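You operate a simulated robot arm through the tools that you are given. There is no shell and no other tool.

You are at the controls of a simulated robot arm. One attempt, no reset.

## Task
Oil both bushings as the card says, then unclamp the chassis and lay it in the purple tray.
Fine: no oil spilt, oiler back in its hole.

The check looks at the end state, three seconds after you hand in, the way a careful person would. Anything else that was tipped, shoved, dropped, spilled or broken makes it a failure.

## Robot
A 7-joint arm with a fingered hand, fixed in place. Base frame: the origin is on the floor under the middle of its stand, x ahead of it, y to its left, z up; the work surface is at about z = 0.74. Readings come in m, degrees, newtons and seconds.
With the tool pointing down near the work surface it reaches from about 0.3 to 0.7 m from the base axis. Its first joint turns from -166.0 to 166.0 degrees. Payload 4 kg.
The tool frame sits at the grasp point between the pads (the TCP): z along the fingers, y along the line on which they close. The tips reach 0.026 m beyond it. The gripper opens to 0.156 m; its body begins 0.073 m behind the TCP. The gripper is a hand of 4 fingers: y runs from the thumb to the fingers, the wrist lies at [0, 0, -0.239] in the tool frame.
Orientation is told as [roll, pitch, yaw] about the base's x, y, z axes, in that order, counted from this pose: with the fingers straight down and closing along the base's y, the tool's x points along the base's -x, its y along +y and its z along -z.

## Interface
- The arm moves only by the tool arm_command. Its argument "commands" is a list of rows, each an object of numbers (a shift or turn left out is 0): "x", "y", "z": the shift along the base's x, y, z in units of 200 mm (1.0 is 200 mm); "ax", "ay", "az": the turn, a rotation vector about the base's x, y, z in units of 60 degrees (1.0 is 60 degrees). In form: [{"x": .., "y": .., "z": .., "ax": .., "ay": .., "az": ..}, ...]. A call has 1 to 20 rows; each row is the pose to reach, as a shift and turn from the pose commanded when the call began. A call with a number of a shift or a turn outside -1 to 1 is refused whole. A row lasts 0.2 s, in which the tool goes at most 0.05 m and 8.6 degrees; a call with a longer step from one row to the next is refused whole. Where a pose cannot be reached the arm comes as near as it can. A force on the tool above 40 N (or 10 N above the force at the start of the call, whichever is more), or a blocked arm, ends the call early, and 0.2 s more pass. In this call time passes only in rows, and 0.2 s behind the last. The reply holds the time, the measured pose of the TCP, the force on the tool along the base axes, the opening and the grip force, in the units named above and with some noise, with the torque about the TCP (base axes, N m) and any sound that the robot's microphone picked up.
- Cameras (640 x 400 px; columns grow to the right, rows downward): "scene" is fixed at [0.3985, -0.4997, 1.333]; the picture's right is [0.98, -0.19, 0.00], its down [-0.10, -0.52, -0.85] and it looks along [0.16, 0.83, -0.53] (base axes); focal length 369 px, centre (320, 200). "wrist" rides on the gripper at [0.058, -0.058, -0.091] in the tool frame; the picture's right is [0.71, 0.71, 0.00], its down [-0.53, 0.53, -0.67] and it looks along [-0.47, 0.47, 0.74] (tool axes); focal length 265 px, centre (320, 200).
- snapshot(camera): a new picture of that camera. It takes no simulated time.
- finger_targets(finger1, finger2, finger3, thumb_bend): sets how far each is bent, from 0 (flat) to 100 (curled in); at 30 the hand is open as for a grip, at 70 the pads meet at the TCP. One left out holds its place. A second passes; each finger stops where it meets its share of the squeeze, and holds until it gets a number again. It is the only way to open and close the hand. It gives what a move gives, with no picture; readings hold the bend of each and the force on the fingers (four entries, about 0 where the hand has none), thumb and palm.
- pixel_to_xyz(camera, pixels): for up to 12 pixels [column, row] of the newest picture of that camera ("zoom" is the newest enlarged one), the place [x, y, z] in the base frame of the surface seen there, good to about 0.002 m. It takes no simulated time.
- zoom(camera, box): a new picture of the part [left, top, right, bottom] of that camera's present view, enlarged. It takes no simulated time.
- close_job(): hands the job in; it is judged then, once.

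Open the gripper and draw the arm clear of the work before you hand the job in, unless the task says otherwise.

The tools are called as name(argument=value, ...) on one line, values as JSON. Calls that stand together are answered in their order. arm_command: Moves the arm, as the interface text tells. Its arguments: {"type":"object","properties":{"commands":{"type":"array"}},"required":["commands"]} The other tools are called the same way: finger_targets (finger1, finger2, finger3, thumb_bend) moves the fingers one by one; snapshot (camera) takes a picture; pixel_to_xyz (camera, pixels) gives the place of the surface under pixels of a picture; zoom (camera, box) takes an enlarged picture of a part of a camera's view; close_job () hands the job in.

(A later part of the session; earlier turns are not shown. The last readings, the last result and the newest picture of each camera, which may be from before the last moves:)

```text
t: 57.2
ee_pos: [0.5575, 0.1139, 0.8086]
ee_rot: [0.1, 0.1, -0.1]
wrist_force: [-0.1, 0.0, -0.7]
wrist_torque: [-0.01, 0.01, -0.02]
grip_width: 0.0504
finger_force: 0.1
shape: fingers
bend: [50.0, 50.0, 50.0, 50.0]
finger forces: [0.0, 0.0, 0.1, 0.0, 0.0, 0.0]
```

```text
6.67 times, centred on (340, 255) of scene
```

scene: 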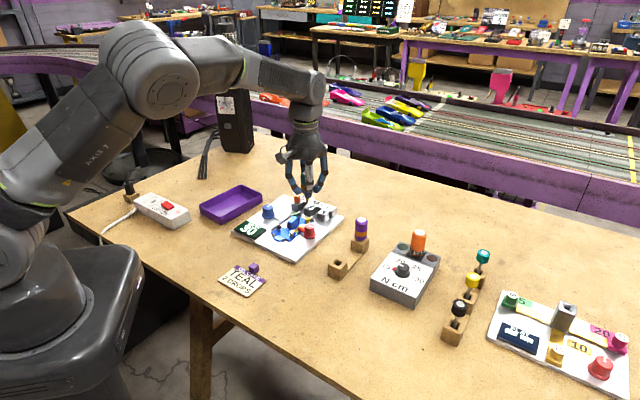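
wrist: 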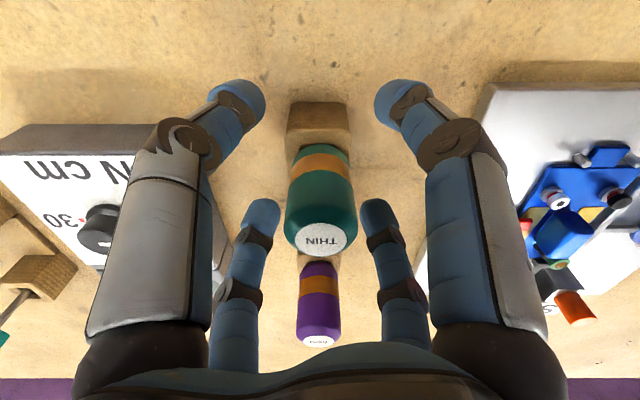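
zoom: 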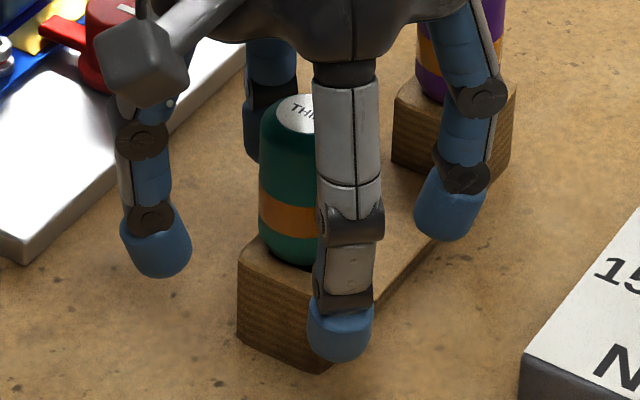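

The oiler stands in its hole, fingers clear. I rise 100 mm straight up and confirm its position.

arm_command(commands=[{"z": 0.02}, {"z": 0.06}, {"z": 0.12}, {"z": 0.2}, {"z": 0.3}, {"z": 0.4}, {"z": 0.48}, {"z": 0.5}, {"z": 0.5}])

snapshot(camera="wrist")

zoom(camera="scene", box=[310, 200, 380, 285])

```text
t: 59.2
ee_pos: [0.5576, 0.1141, 0.908]
ee_rot: [0.1, -0.1, 0.0]
wrist_force: [0.1, -0.2, 0.0]
wrist_torque: [0.01, -0.02, 0.01]
grip_width: 0.0505
finger_force: 0.1
shape: fingers
bend: [50.0, 50.0, 50.0, 50.0]
finger forces: [0.1, 0.0, 0.1, 0.0, 0.0, 0.1]
```

```text
taken
```

wrist: 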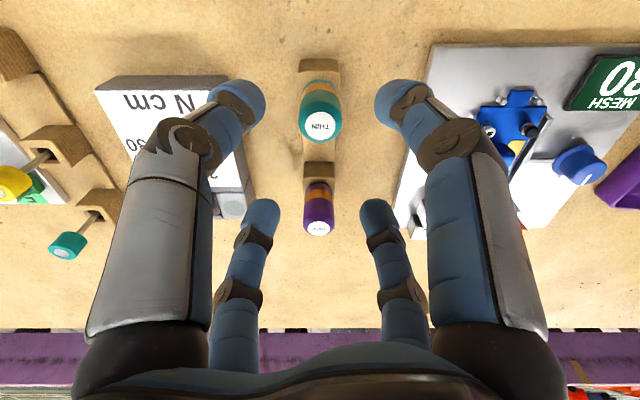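

```text
4.71 times, centred on (345, 242) of scene
```

zoom: 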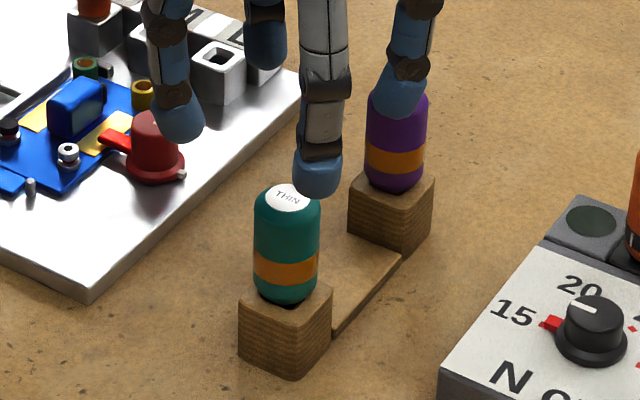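

The teal oiler is back in place, upright. Next I move above the red clamp knob near (0.517,0.2525) at z 0.908 to look at it closely.

arm_command(commands=[{"x": -0.01, "y": 0.03}, {"x": -0.04, "y": 0.12}, {"x": -0.08, "y": 0.26}, {"x": -0.12, "y": 0.4}, {"x": -0.16, "y": 0.54}, {"x": -0.19, "y": 0.65}, {"x": -0.203, "y": 0.692}, {"x": -0.203, "y": 0.692}])

snapshot(camera="wrist")

zoom(camera="wrist", box=[260, 50, 400, 170])

zoom(camera="scene", box=[240, 150, 350, 260])

```text
t: 61.0
ee_pos: [0.5177, 0.2527, 0.9069]
ee_rot: [0.1, -0.1, 0.0]
wrist_force: [-0.7, -0.1, 0.0]
wrist_torque: [0.01, -0.01, -0.01]
grip_width: 0.0506
finger_force: 0.1
shape: fingers
bend: [50.0, 50.0, 50.0, 50.0]
finger forces: [0.0, 0.1, 0.0, 0.0, 0.0, 0.0]
```

```text
taken
```

wrist: 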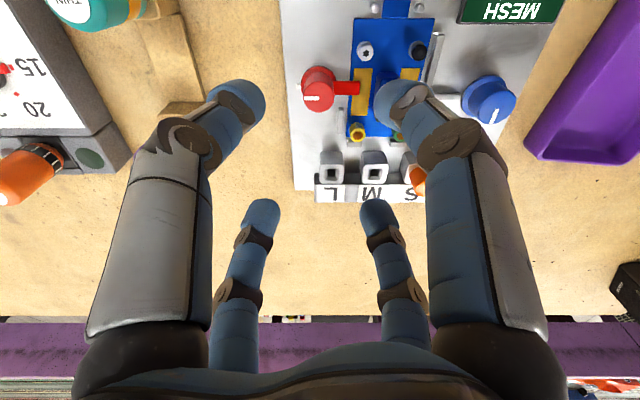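

```text
3.33 times, centred on (330, 110) of wrist
```

zoom: 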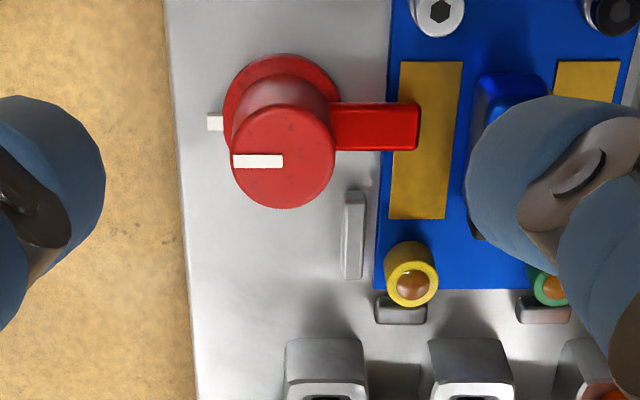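

```text
3.64 times, centred on (295, 205) of scene
```

zoom: 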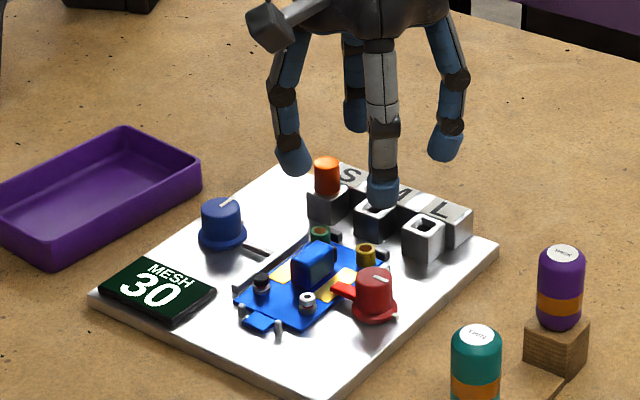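

The knob top centre is at zoom (284,162), arm pointing right onto the chassis; the side stop bar at (352,235) blocks clockwise swing, so counter-clockwise (up in the image) is the free way. I measure the knob and arm.

pixel_to_xyz(camera="wrist", pixels=[[319, 99], [307, 99], [331, 99], [319, 90], [319, 109], [340, 86], [352, 86], [354, 86], [339, 121], [300, 85], [319, 75], [339, 112]])

```text
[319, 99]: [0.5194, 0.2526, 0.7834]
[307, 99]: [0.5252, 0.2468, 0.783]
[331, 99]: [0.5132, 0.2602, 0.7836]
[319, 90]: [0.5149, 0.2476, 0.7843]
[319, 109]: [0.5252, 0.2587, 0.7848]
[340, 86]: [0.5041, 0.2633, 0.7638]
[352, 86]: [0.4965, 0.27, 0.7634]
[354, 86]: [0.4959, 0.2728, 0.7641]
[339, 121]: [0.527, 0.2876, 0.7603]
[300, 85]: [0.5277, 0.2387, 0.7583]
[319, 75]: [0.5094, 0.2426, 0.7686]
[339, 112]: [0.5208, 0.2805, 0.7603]
```

Knob centre is about (0.518,0.2525), top z 0.784, radius 12 mm; arm top is z 0.764. I pre-bend the digits to 56 (about 33 mm opening) and descend to TCP z 0.815 first.

finger_targets(finger1=55, finger2=55, finger3=55, thumb_bend=55)

arm_command(commands=[{"x": 0.002, "z": -0.04}, {"x": 0.003, "z": -0.12}, {"x": 0.003, "z": -0.22}, {"x": 0.003, "z": -0.32}, {"x": 0.003, "z": -0.4}, {"x": 0.003, "z": -0.45}, {"x": 0.003, "z": -0.46}, {"x": 0.003, "z": -0.46}])

snapshot(camera="wrist")

zoom(camera="scene", box=[260, 170, 340, 250])

```text
t: 62.0
ee_pos: [0.5184, 0.2524, 0.9067]
ee_rot: [0.0, 0.0, -0.1]
wrist_force: [0.8, -0.1, 0.5]
wrist_torque: [-0.01, -0.02, -0.01]
grip_width: 0.0372
finger_force: 0.0
shape: fingers
bend: [55.0, 55.0, 55.0, 55.0]
finger forces: [0.1, 0.1, 0.1, 0.0, 0.0, 0.1]
```

```text
t: 63.8
ee_pos: [0.5193, 0.2518, 0.8171]
ee_rot: [0.0, 0.0, -0.2]
wrist_force: [-0.5, -0.6, 0.4]
wrist_torque: [0.03, 0.02, 0.0]
grip_width: 0.0372
finger_force: 0.0
shape: fingers
bend: [55.0, 55.0, 55.0, 55.0]
finger forces: [0.1, 0.0, 0.0, 0.0, 0.1, 0.1]
```

```text
taken
```

wrist: 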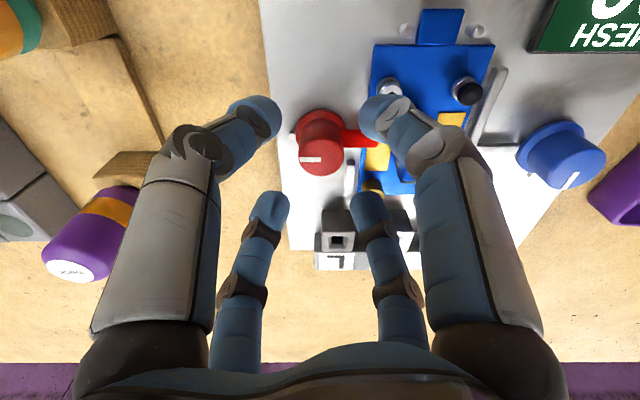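

```text
5.00 times, centred on (300, 210) of scene
```

zoom: 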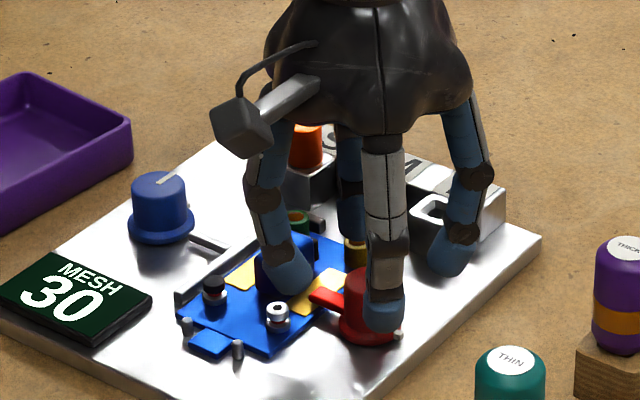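

Knob at wrist (320,160) is centred between the digits. I narrow the opening to bend 57 to stay well clear of the yellow bushing and silver screw, then descend the last 18 mm.

finger_targets(finger1=57, finger2=57, finger3=57, thumb_bend=57)

arm_command(commands=[{"z": -0.015}, {"z": -0.035}, {"z": -0.055}, {"z": -0.075}, {"z": -0.09}, {"z": -0.09}])

snapshot(camera="wrist")

zoom(camera="scene", box=[270, 190, 330, 245])

```text
t: 64.8
ee_pos: [0.5198, 0.2513, 0.816]
ee_rot: [0.1, 0.0, -0.1]
wrist_force: [0.3, 0.4, 0.0]
wrist_torque: [0.02, 0.01, -0.01]
grip_width: 0.0343
finger_force: 0.1
shape: fingers
bend: [56.0, 56.0, 56.0, 56.0]
finger forces: [0.1, 0.0, 0.1, 0.1, 0.1, 0.0]
```

```text
t: 66.2
ee_pos: [0.5187, 0.2511, 0.7986]
ee_rot: [0.0, -0.1, -0.1]
wrist_force: [0.6, 0.1, -0.6]
wrist_torque: [-0.03, 0.01, 0.0]
grip_width: 0.0342
finger_force: 0.0
shape: fingers
bend: [56.0, 56.0, 56.0, 56.0]
finger forces: [0.0, 0.0, 0.0, 0.1, 0.0, 0.0]
```

```text
taken
```

wrist: 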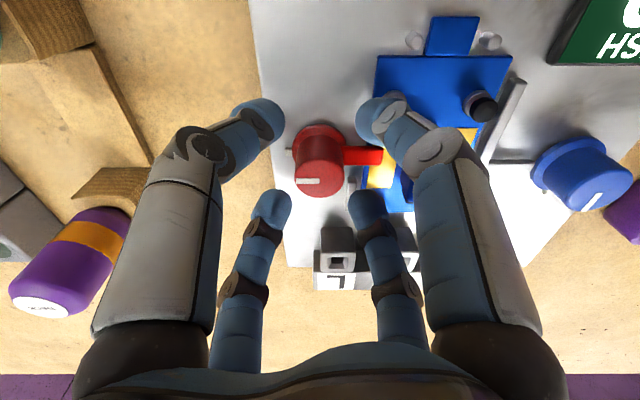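

```text
7.27 times, centred on (300, 218) of scene
```

zoom: 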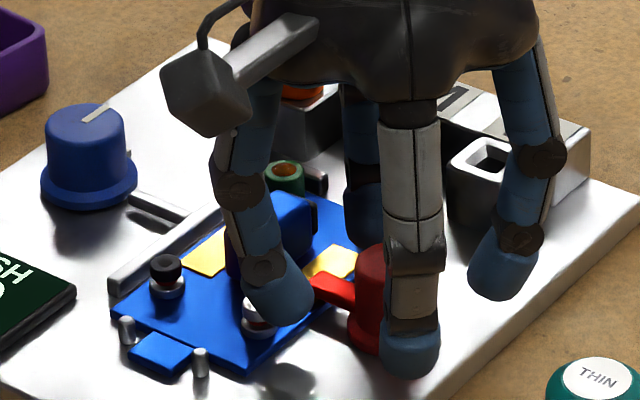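

No contact, and the knob is centred under the palm (320,160). I close on the knob in steps: first 62.

finger_targets(finger1=62, finger2=62, finger3=62, thumb_bend=62)

finger_targets(finger1=64, finger2=64, finger3=64, thumb_bend=64)

zoom(camera="scene", box=[270, 190, 330, 245])

```text
t: 67.2
ee_pos: [0.5179, 0.2546, 0.7975]
ee_rot: [0.1, 0.0, -0.1]
wrist_force: [0.5, 0.1, 0.1]
wrist_torque: [-0.01, -0.01, 0.04]
grip_width: 0.0176
finger_force: 0.0
shape: fingers
bend: [62.0, 62.0, 62.0, 62.0]
finger forces: [0.1, 0.0, 0.0, 0.0, 0.0, 0.0]
```

```text
t: 68.2
ee_pos: [0.5176, 0.2519, 0.7989]
ee_rot: [0.1, 0.1, -0.1]
wrist_force: [0.4, -0.7, -0.4]
wrist_torque: [0.0, -0.02, -0.02]
grip_width: 0.013
finger_force: 0.5
shape: fingers
bend: [64.0, 63.0, 63.0, 64.0]
finger forces: [0.1, 0.4, 0.3, 0.0, 0.4, 0.0]
```

```text
7.27 times, centred on (300, 218) of scene
```

zoom: 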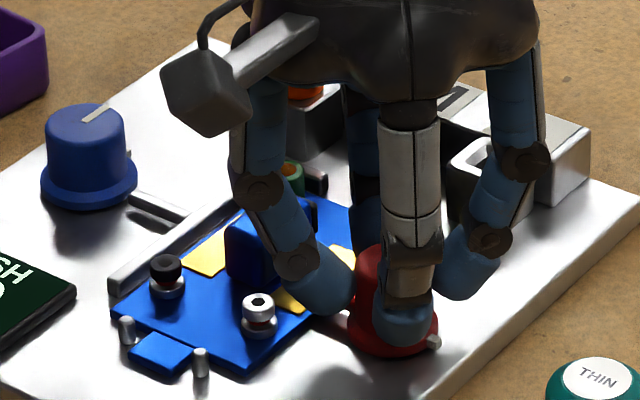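

First contact at 64 on all digits. I firm the grip to 68.

finger_targets(finger1=68, finger2=68, finger3=68, thumb_bend=68)

snapshot(camera="wrist")

```text
t: 69.2
ee_pos: [0.5167, 0.2519, 0.7983]
ee_rot: [-0.1, 0.0, -0.1]
wrist_force: [0.1, -1.8, -0.9]
wrist_torque: [-0.02, 0.0, -0.02]
grip_width: 0.0109
finger_force: 7.3
shape: fingers
bend: [64.0, 64.0, 64.0, 65.0]
finger forces: [3.2, 3.3, 3.4, 0.0, 5.0, 0.1]
```

```text
taken
```

wrist: 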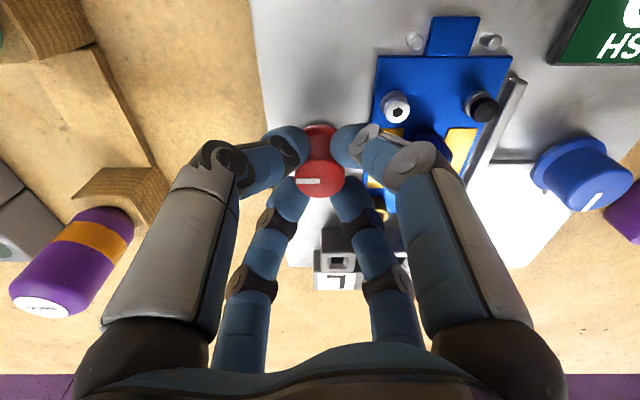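

Grip is firm and balanced; the white mark points left at (308,181). I turn 20 degrees counter-clockwise as a test and watch the torque and whether the knob follows.

arm_command(commands=[{"az": 0.07}, {"az": 0.14}, {"az": 0.22}, {"az": 0.3}, {"az": 0.33}, {"az": 0.33}])

snapshot(camera="wrist")

zoom(camera="scene", box=[270, 190, 330, 245])

```text
t: 70.6
ee_pos: [0.5181, 0.2511, 0.7982]
ee_rot: [0.1, 0.0, 19.7]
wrist_force: [-1.0, -1.7, -0.2]
wrist_torque: [-0.01, 0.03, -0.01]
grip_width: 0.0113
finger_force: 7.5
shape: fingers
bend: [64.0, 64.0, 64.0, 65.0]
finger forces: [3.6, 4.0, 3.6, 0.0, 4.6, 0.0]
```

```text
taken
```

wrist: 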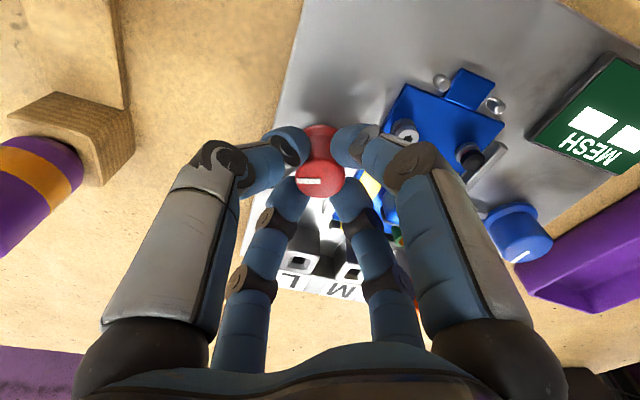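

```text
7.27 times, centred on (300, 218) of scene
```

zoom: 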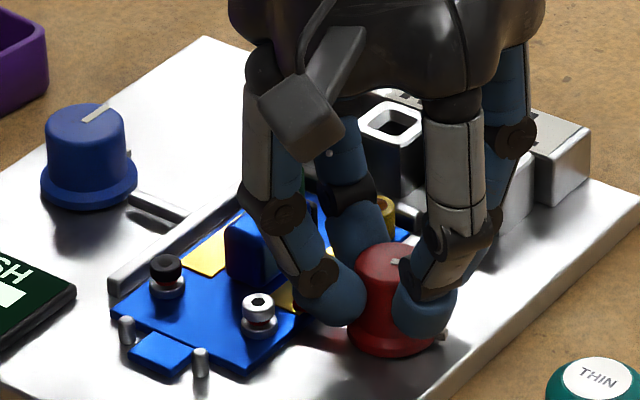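

The mark stays fixed relative to the hand, so the knob turned 20 degrees freely; the MESH display went blank as the clamp loosened and the chassis has not moved. I continue the turn by another 55 degrees.

arm_command(commands=[{"az": 0.08}, {"az": 0.18}, {"az": 0.28}, {"az": 0.38}, {"az": 0.48}, {"az": 0.58}, {"az": 0.68}, {"az": 0.78}, {"az": 0.87}, {"az": 0.92}, {"az": 0.92}])

snapshot(camera="wrist")

zoom(camera="scene", box=[270, 190, 330, 245])

```text
t: 73.0
ee_pos: [0.5191, 0.2512, 0.7989]
ee_rot: [0.0, -0.1, 74.9]
wrist_force: [2.9, -1.4, -0.4]
wrist_torque: [-0.06, -0.09, -0.01]
grip_width: 0.0113
finger_force: 8.0
shape: fingers
bend: [64.0, 64.0, 64.0, 65.0]
finger forces: [3.4, 3.1, 3.5, 0.1, 5.8, 0.0]
```

```text
taken
```

wrist: 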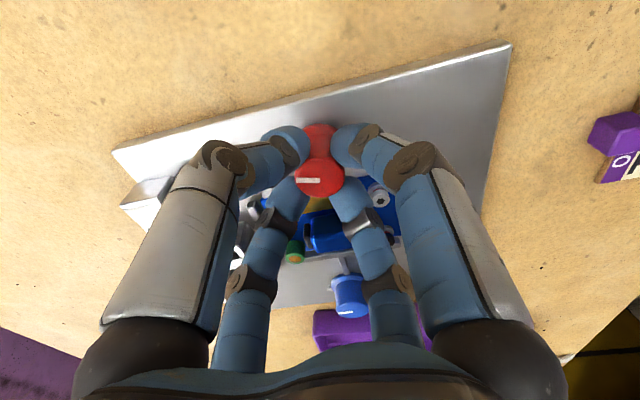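

```text
7.27 times, centred on (300, 218) of scene
```

zoom: 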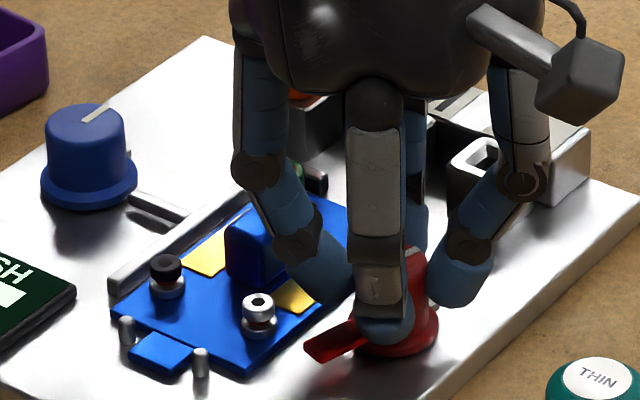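

The arm now points away (scene zoom (335,343)) and is clear of the chassis. I open the digits slightly to 59 and lift straight up.

finger_targets(finger1=59, finger2=59, finger3=59, thumb_bend=59)

arm_command(commands=[{"z": 0.02}, {"z": 0.06}, {"z": 0.12}, {"z": 0.2}, {"z": 0.3}, {"z": 0.4}, {"z": 0.48}, {"z": 0.5}, {"z": 0.5}])

snapshot(camera="wrist")

zoom(camera="scene", box=[240, 180, 340, 260])

```text
t: 74.0
ee_pos: [0.5185, 0.2517, 0.7993]
ee_rot: [0.0, -0.1, 74.9]
wrist_force: [-0.3, 0.8, 0.2]
wrist_torque: [0.01, 0.01, 0.01]
grip_width: 0.0252
finger_force: 0.1
shape: fingers
bend: [59.0, 59.0, 59.0, 59.0]
finger forces: [0.0, 0.1, 0.0, 0.0, 0.0, 0.0]
```

```text
t: 76.0
ee_pos: [0.5198, 0.2508, 0.8988]
ee_rot: [0.0, 0.0, 74.9]
wrist_force: [-0.1, 0.5, -0.7]
wrist_torque: [0.01, 0.0, -0.01]
grip_width: 0.0252
finger_force: 0.1
shape: fingers
bend: [59.0, 59.0, 59.0, 59.0]
finger forces: [0.1, 0.0, 0.0, 0.0, 0.1, 0.0]
```

```text
taken
```

wrist: 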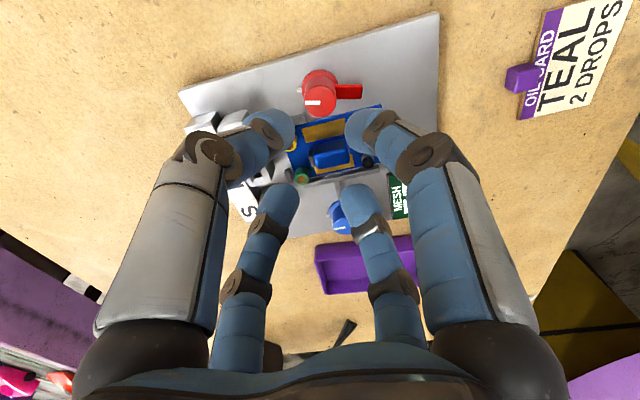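

```text
5.00 times, centred on (290, 220) of scene
```

zoom: 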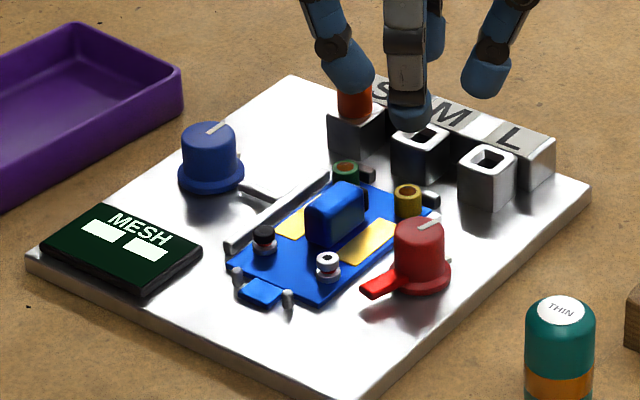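

The clamp arm is clear and the chassis is where it was, with two drops visible on each bushing. I now measure the chassis body block and the tray from the scene view.

snapshot(camera="scene")

zoom(camera="scene", box=[190, 175, 280, 235])

pixel_to_xyz(camera="zoom", pixels=[[60, 215], [330, 60], [510, 155], [240, 330], [200, 200], [330, 130], [440, 175], [240, 260], [300, 190], [285, 345], [100, 250], [420, 100]])

```text
taken
```

scene: 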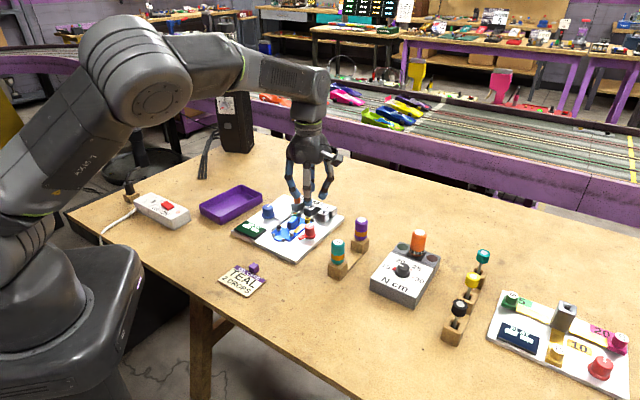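

```text
6.67 times, centred on (235, 205) of scene
```

zoom: 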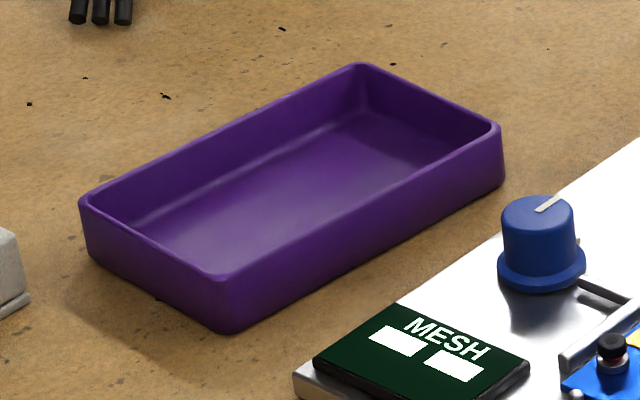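

```text
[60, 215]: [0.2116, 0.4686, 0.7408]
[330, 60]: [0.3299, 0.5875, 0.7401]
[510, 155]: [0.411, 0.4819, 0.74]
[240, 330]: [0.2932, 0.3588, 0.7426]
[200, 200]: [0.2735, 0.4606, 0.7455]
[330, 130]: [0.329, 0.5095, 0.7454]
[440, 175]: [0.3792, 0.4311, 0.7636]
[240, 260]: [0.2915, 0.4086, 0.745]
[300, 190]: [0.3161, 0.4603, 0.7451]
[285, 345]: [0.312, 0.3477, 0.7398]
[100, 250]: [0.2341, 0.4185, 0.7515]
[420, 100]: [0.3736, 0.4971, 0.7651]
```

The tray rim corners appear at zoom (84,203), (360,67), (498,128), (220,278). I measure the rim and interior floor corners, plus the chassis body from a fresh zoom.

pixel_to_xyz(camera="zoom", pixels=[[86, 203], [360, 68], [494, 128], [222, 276], [220, 135], [430, 97], [360, 205], [155, 245], [150, 230], [220, 262], [360, 115], [455, 150]])

zoom(camera="scene", box=[268, 205, 318, 245])

```text
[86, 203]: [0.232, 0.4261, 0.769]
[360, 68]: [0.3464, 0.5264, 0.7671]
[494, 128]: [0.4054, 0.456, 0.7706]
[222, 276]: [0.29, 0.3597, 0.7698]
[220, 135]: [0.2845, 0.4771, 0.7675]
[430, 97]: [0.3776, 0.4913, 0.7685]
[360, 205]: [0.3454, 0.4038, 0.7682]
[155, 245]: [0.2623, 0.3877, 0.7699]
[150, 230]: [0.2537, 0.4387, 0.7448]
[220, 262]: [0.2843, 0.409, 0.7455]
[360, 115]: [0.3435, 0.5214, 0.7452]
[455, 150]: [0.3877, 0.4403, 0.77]
```

```text
10.00 times, centred on (293, 225) of scene
```

zoom: 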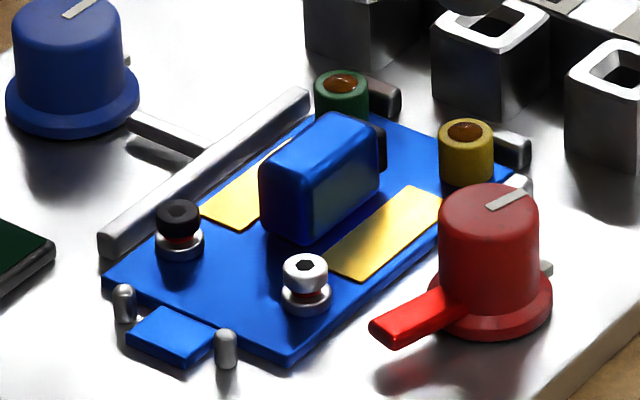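

The tray centre is about (0.3185,0.442), long axis at azimuth 40.5 degrees, inside roughly 145 x 80 mm, so the 110 x 56 mm chassis fits. I measure the body block's faces now.

pixel_to_xyz(camera="zoom", pixels=[[325, 145], [275, 165], [330, 118], [370, 132], [308, 182], [300, 215], [345, 190], [378, 145], [280, 230], [300, 350], [108, 280], [505, 172]])

zoom(camera="wrist", box=[280, 90, 400, 190])

```text
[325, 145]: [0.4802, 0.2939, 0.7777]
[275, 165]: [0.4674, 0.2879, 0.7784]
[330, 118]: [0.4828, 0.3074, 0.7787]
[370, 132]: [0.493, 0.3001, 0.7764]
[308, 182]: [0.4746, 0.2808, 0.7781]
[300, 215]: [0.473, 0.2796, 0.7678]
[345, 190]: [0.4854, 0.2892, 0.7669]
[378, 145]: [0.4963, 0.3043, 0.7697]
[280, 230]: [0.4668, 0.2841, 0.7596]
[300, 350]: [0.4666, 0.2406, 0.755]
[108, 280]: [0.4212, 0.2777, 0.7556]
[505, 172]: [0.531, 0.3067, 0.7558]
```

```text
4.00 times, centred on (340, 140) of wrist
```

zoom: 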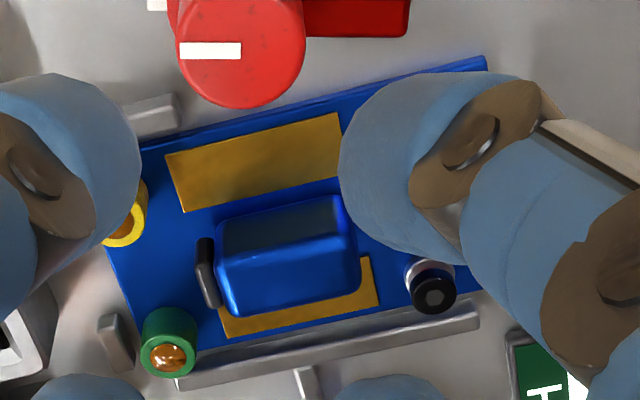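

Body block centre is about (0.4795,0.294), top 0.778, roughly 13 mm wide by 30 mm long on a 45 degree axis, close to the chassis centre. I test how high finger1 and finger3 sit when laid flat (bend 0), to use a thumb-finger2 pinch.

finger_targets(finger1=0, finger2=60, finger3=0, thumb_bend=60)

zoom(camera="scene", box=[255, 110, 375, 220])

snapshot(camera="wrist")

```text
t: 77.0
ee_pos: [0.5189, 0.2517, 0.898]
ee_rot: [0.1, -0.1, 74.9]
wrist_force: [0.3, -0.4, -0.6]
wrist_torque: [-0.03, -0.02, -0.02]
grip_width: 0.1058
finger_force: 0.2
shape: fingers
bend: [1.0, 60.0, 1.0, 60.0]
finger forces: [0.0, 0.0, 0.0, 0.1, 0.0, 0.1]
```

```text
3.64 times, centred on (315, 165) of scene
```

zoom: 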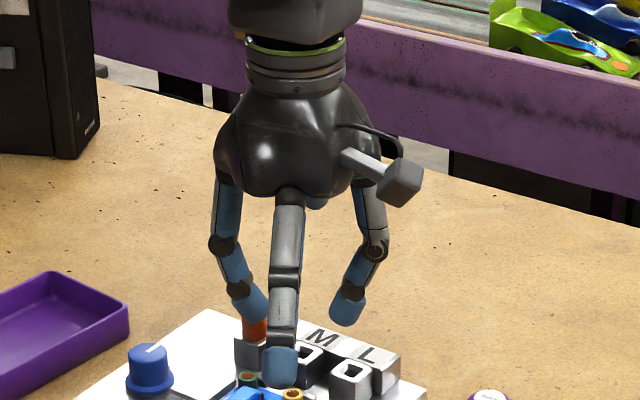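

```text
taken
```

wrist: 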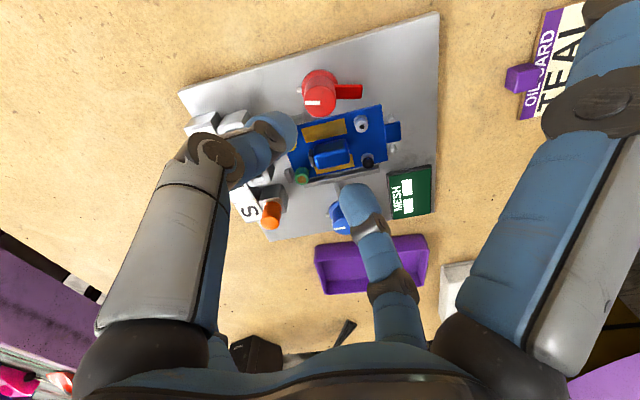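

finger1 (flat) points toward the camera with its tip at zoom (281,370). I measure that tip and finger2/thumb tips relative to the TCP at z 0.898.

pixel_to_xyz(camera="zoom", pixels=[[281, 365], [281, 382], [285, 330], [285, 280], [248, 305], [245, 318], [348, 310], [346, 322], [330, 335], [365, 355], [300, 350], [350, 365]])

```text
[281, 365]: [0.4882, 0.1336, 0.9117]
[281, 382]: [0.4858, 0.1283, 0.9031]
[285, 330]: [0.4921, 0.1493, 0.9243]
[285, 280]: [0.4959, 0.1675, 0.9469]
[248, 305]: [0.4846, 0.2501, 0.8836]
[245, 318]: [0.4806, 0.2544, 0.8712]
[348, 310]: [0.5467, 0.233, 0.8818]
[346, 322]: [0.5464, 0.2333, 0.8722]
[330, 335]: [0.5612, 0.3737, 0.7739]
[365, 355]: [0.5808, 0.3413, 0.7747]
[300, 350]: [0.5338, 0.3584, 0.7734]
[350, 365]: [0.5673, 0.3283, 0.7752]
```

Flat fingers sit at or above TCP height (tip bottom 0.901 vs TCP 0.898), so they will clear the 0.775 blocks. I set thumb and finger2 to 64, then move above the body block with yaw 45 so the pinch closes across its narrow sides.

finger_targets(finger2=64, thumb_bend=64)

arm_command(commands=[{"x": -0.02, "y": 0.02, "az": -0.05}, {"x": -0.06, "y": 0.065, "az": -0.16}, {"x": -0.1, "y": 0.11, "az": -0.28}, {"x": -0.15, "y": 0.16, "az": -0.4}, {"x": -0.185, "y": 0.2, "az": -0.48}, {"x": -0.1975, "y": 0.2115, "az": -0.5}, {"x": -0.1975, "y": 0.2115, "az": -0.5}])

snapshot(camera="wrist")

zoom(camera="wrist", box=[250, 50, 400, 160])

```text
t: 78.0
ee_pos: [0.5191, 0.2512, 0.8987]
ee_rot: [0.0, 0.0, 74.8]
wrist_force: [-0.6, 0.5, 0.6]
wrist_torque: [0.04, -0.02, 0.01]
grip_width: 0.1038
finger_force: 0.0
shape: fingers
bend: [1.0, 64.0, 1.0, 64.0]
finger forces: [0.1, 0.1, 0.1, 0.0, 0.0, 0.0]
```

```text
t: 79.6
ee_pos: [0.4786, 0.2935, 0.9007]
ee_rot: [-0.1, 0.0, 44.9]
wrist_force: [-0.9, 0.2, 0.2]
wrist_torque: [0.02, -0.04, 0.0]
grip_width: 0.1037
finger_force: 0.0
shape: fingers
bend: [1.0, 64.0, 1.0, 64.0]
finger forces: [0.0, 0.1, 0.0, 0.1, 0.1, 0.0]
```

```text
taken
```

wrist: 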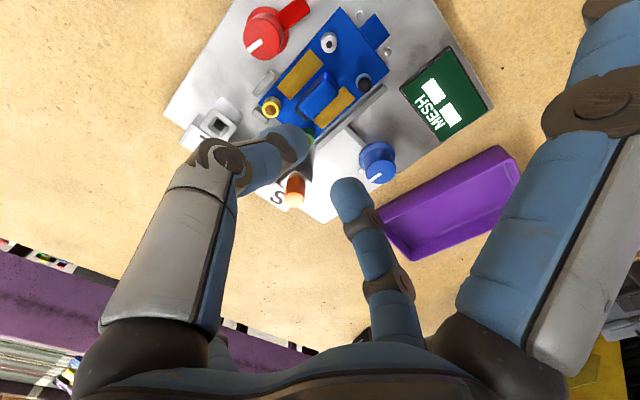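

```text
3.64 times, centred on (325, 105) of wrist
```

zoom: 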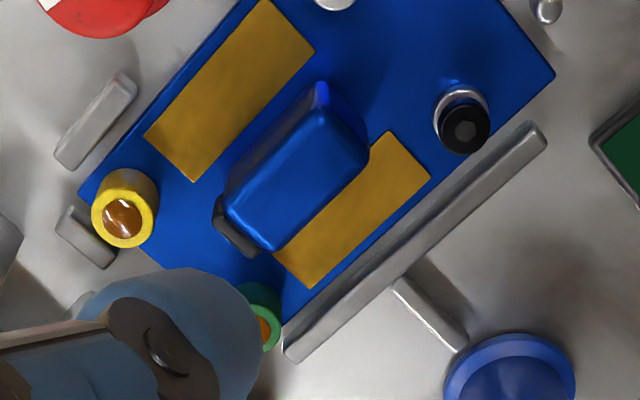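

The body's top face spans zoom (228,195), (270,248), (367,157), (320,108). I measure those points for an exact centre and axis.

pixel_to_xyz(camera="zoom", pixels=[[297, 178], [234, 197], [270, 242], [360, 155], [320, 115], [265, 155], [320, 200], [245, 222], [342, 132], [235, 235], [222, 215], [300, 175]])

```text
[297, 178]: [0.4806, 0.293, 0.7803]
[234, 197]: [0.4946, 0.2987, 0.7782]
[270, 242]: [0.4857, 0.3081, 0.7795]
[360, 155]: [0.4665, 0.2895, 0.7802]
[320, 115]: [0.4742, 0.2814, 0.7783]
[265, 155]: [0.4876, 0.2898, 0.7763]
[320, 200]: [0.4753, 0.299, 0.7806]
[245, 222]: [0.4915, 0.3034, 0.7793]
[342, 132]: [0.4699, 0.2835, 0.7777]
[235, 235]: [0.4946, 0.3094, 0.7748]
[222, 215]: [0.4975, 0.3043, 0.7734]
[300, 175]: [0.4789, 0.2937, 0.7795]
```

Body centre is (0.4803,0.2944), width about 15 mm, axis near 44 degrees. I shift under 1 mm and descend to z 0.815 to check clearance before the final approach.

arm_command(commands=[{"x": 0.003, "y": 0.004, "z": -0.04}, {"x": 0.003, "y": 0.004, "z": -0.12}, {"x": 0.003, "y": 0.004, "z": -0.22}, {"x": 0.003, "y": 0.004, "z": -0.31}, {"x": 0.003, "y": 0.004, "z": -0.38}, {"x": 0.003, "y": 0.004, "z": -0.42}, {"x": 0.003, "y": 0.004, "z": -0.42}])

snapshot(camera="wrist")

zoom(camera="scene", box=[245, 175, 335, 255])

```text
t: 81.2
ee_pos: [0.479, 0.2959, 0.8149]
ee_rot: [0.0, 0.1, 45.0]
wrist_force: [0.5, 0.2, 0.3]
wrist_torque: [0.0, 0.0, 0.04]
grip_width: 0.1039
finger_force: 0.1
shape: fingers
bend: [1.0, 64.0, 1.0, 64.0]
finger forces: [0.1, 0.0, 0.0, 0.0, 0.1, 0.1]
```

```text
taken
```

wrist: 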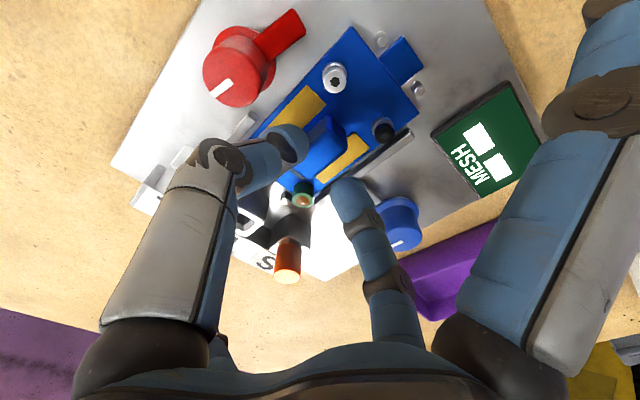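

```text
5.00 times, centred on (290, 215) of scene
```

zoom: 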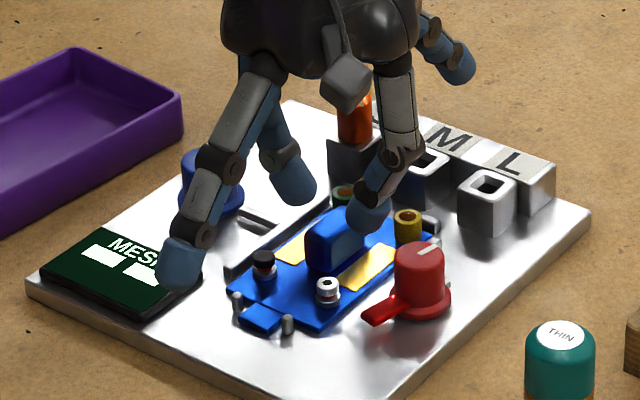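

Thumb tip (292,140) and finger2 tip (348,195) straddle the body at (325,140). I descend 12 mm more and check again from both cameras.

arm_command(commands=[{"z": -0.02}, {"z": -0.04}, {"z": -0.055}, {"z": -0.055}])

zoom(camera="wrist", box=[240, 90, 400, 220])

zoom(camera="scene", box=[265, 195, 325, 245])

```text
t: 82.2
ee_pos: [0.4799, 0.2949, 0.8028]
ee_rot: [0.1, 0.0, 45.0]
wrist_force: [0.2, 0.0, 0.6]
wrist_torque: [-0.02, 0.03, 0.01]
grip_width: 0.104
finger_force: 0.1
shape: fingers
bend: [1.0, 64.0, 1.0, 64.0]
finger forces: [0.0, 0.0, 0.1, 0.1, 0.1, 0.0]
```

```text
3.08 times, centred on (320, 155) of wrist
```

zoom: 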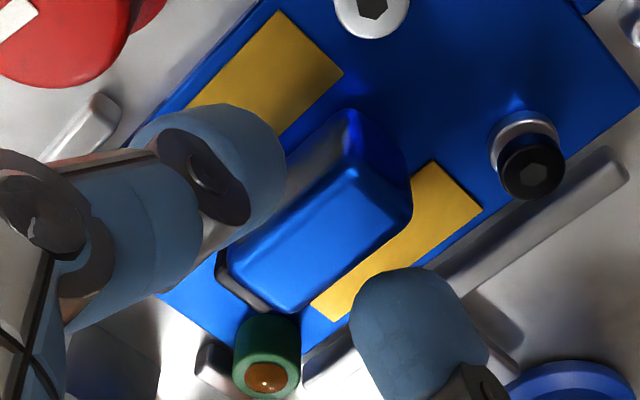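

```text
8.00 times, centred on (295, 220) of scene
```

zoom: 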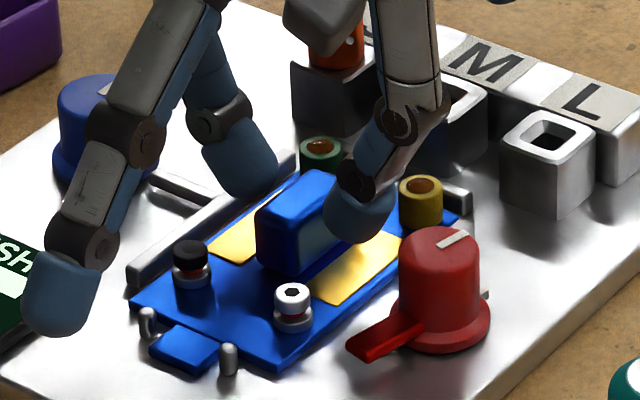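

Both digits straddle the body's narrow sides with clearance. I descend the last 10 mm to TCP z about 0.793.

arm_command(commands=[{"z": -0.015}, {"z": -0.03}, {"z": -0.045}, {"z": -0.05}, {"z": -0.05}])

zoom(camera="wrist", box=[240, 90, 400, 220])

zoom(camera="scene", box=[265, 195, 325, 245])

```text
t: 83.4
ee_pos: [0.4797, 0.295, 0.7936]
ee_rot: [0.1, 0.0, 44.9]
wrist_force: [0.3, 0.2, 0.1]
wrist_torque: [0.03, -0.03, 0.02]
grip_width: 0.1038
finger_force: 0.0
shape: fingers
bend: [1.0, 64.0, 1.0, 64.0]
finger forces: [0.0, 0.0, 0.0, 0.0, 0.1, 0.0]
```

```text
3.08 times, centred on (320, 155) of wrist
```

zoom: 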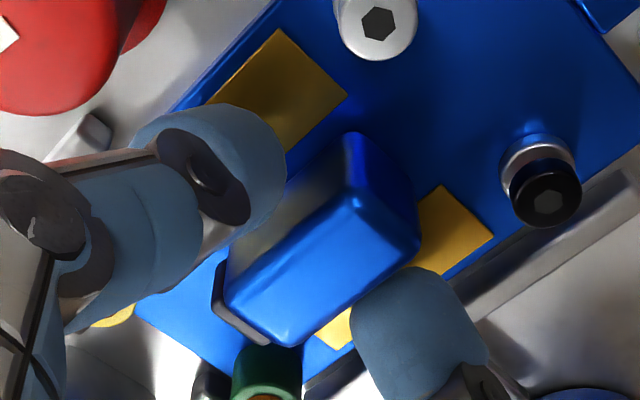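

```text
8.00 times, centred on (295, 220) of scene
```

zoom: 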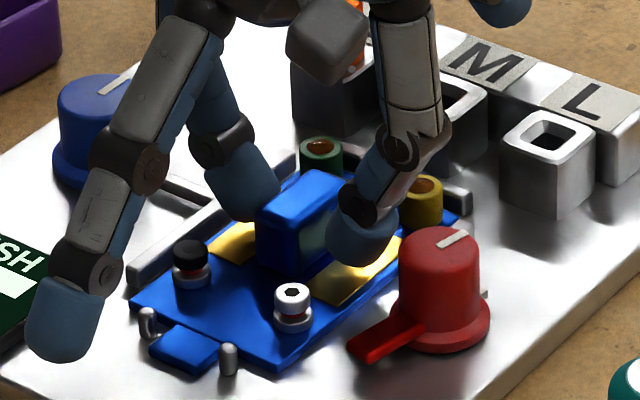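

The line between thumb (245,185) and finger2 (415,310) passes through the body's middle. I close the pinch gradually, first to 67.

finger_targets(finger2=67, thumb_bend=67)

finger_targets(finger2=69, thumb_bend=69)

zoom(camera="wrist", box=[240, 90, 400, 220])

```text
t: 84.4
ee_pos: [0.4808, 0.2961, 0.7927]
ee_rot: [0.2, 0.0, 44.9]
wrist_force: [-1.1, -0.6, 0.5]
wrist_torque: [0.02, -0.04, -0.01]
grip_width: 0.1032
finger_force: 1.6
shape: fingers
bend: [1.0, 65.0, 1.0, 66.0]
finger forces: [0.0, 1.5, 0.0, 0.1, 1.2, 0.1]
```

```text
t: 85.4
ee_pos: [0.4802, 0.296, 0.7934]
ee_rot: [0.1, 0.0, 44.9]
wrist_force: [0.3, -0.6, -0.2]
wrist_torque: [0.0, -0.01, 0.01]
grip_width: 0.1028
finger_force: 3.1
shape: fingers
bend: [1.0, 66.0, 1.0, 67.0]
finger forces: [0.0, 2.9, 0.0, 0.1, 3.1, 0.0]
```

```text
3.08 times, centred on (320, 155) of wrist
```

zoom: 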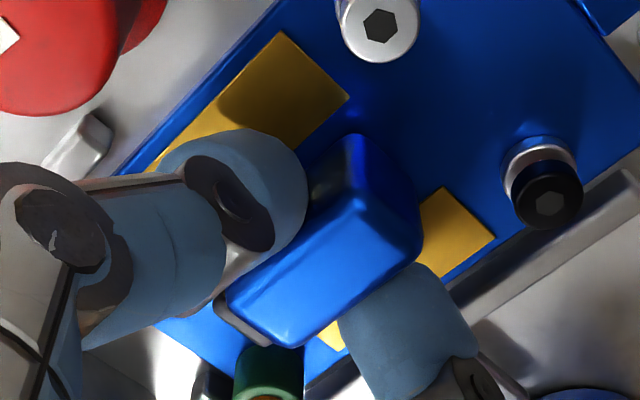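

Balanced at about 3 N on both. I firm up to 74 for a safer lift.

finger_targets(finger2=74, thumb_bend=74)

```text
t: 86.4
ee_pos: [0.4798, 0.2951, 0.7934]
ee_rot: [0.1, 0.0, 45.0]
wrist_force: [-0.1, -0.5, -0.6]
wrist_torque: [-0.03, 0.0, 0.01]
grip_width: 0.1024
finger_force: 8.1
shape: fingers
bend: [1.0, 65.0, 1.0, 68.0]
finger forces: [0.0, 8.3, 0.0, 0.1, 8.5, 0.0]
```

8.4 N on each side. I lift 6 mm slowly and check that the chassis comes up level.

arm_command(commands=[{"z": 0.005}, {"z": 0.01}, {"z": 0.015}, {"z": 0.02}, {"z": 0.025}, {"z": 0.03}, {"z": 0.03}])

zoom(camera="scene", box=[265, 195, 325, 245])

zoom(camera="wrist", box=[240, 60, 400, 220])

```text
t: 88.0
ee_pos: [0.4803, 0.2947, 0.7997]
ee_rot: [0.0, 0.1, 45.0]
wrist_force: [0.3, -0.4, -1.3]
wrist_torque: [-0.03, 0.01, 0.03]
grip_width: 0.1021
finger_force: 8.1
shape: fingers
bend: [1.0, 65.0, 1.0, 68.0]
finger forces: [0.0, 8.2, 0.0, 0.0, 8.2, 0.1]
```

```text
8.00 times, centred on (295, 220) of scene
```

zoom: 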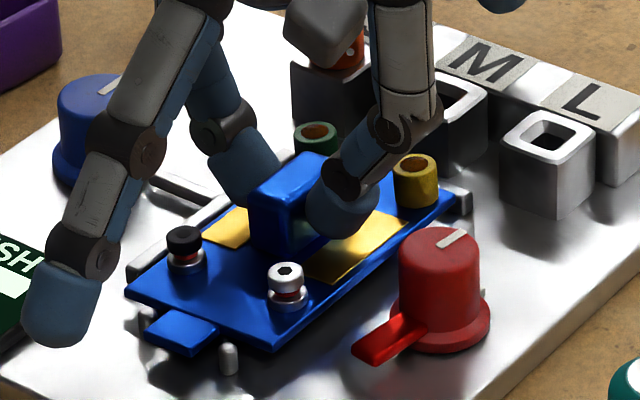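

```text
2.50 times, centred on (320, 140) of wrist
```

zoom: 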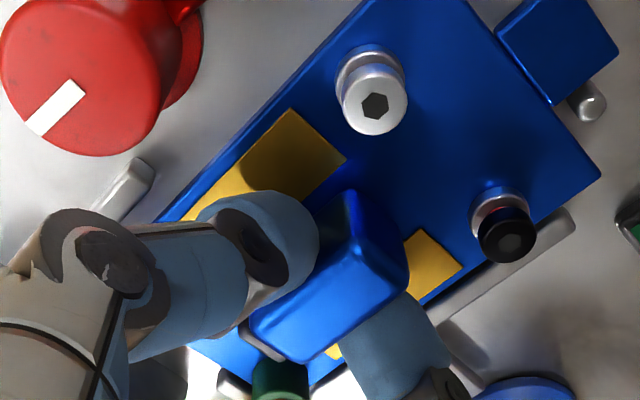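

The chassis is up, pins visible beneath it. I measure plate heights at several corners to check that it hangs level.

zoom(camera="scene", box=[265, 195, 325, 245])

pixel_to_xyz(camera="zoom", pixels=[[145, 290], [270, 340], [430, 215], [180, 330], [230, 300], [318, 128], [417, 160], [350, 250], [225, 225]])

```text
8.00 times, centred on (295, 220) of scene
```

zoom: 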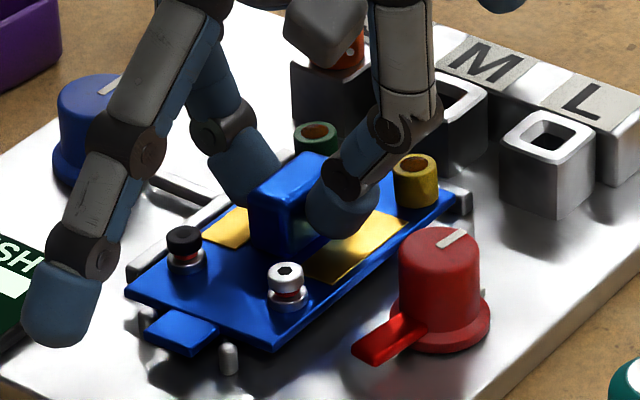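

```text
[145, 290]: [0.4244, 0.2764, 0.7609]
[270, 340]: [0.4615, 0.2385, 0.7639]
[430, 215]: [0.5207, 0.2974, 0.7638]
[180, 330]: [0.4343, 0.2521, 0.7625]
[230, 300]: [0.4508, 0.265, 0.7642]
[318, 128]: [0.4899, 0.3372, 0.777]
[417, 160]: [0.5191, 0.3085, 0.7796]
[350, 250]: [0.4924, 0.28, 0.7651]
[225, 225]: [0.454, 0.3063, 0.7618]
```

The plate hangs within about 3 degrees of level. I lift it 60 mm so it clears the blue knob, and check the power strip and tray floor positions for the placement.

arm_command(commands=[{"z": 0.015}, {"z": 0.04}, {"z": 0.075}, {"z": 0.11}, {"z": 0.15}, {"z": 0.19}, {"z": 0.23}, {"z": 0.265}, {"z": 0.29}, {"z": 0.3}, {"z": 0.3}])

snapshot(camera="scene")

pixel_to_xyz(camera="scene", pixels=[[188, 216], [175, 222], [165, 207], [148, 197], [185, 210], [210, 207], [240, 192], [222, 214], [250, 200], [128, 190]])

zoom(camera="scene", box=[230, 150, 330, 250])

```text
t: 90.4
ee_pos: [0.4788, 0.2947, 0.8601]
ee_rot: [0.1, 0.0, 44.9]
wrist_force: [0.1, 0.2, -0.4]
wrist_torque: [0.01, 0.0, 0.01]
grip_width: 0.1023
finger_force: 8.5
shape: fingers
bend: [1.0, 65.0, 1.0, 68.0]
finger forces: [0.0, 8.2, 0.0, 0.0, 8.2, 0.1]
```

```text
taken
```

scene: 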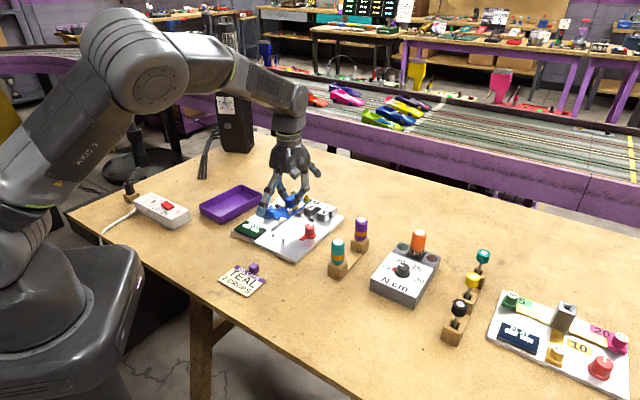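

```text
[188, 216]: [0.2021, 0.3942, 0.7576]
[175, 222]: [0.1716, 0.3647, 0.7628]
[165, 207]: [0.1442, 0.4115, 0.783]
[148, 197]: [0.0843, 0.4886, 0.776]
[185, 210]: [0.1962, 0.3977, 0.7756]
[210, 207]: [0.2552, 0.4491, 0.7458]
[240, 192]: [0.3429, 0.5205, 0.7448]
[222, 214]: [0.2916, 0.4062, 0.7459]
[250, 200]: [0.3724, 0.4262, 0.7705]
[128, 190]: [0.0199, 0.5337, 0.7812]
```

```text
4.00 times, centred on (280, 200) of scene
```

zoom: 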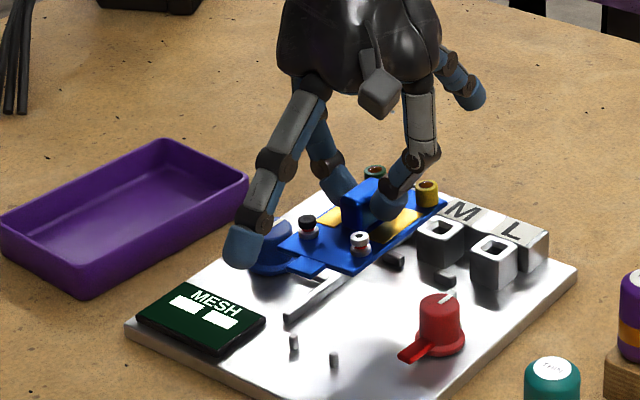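

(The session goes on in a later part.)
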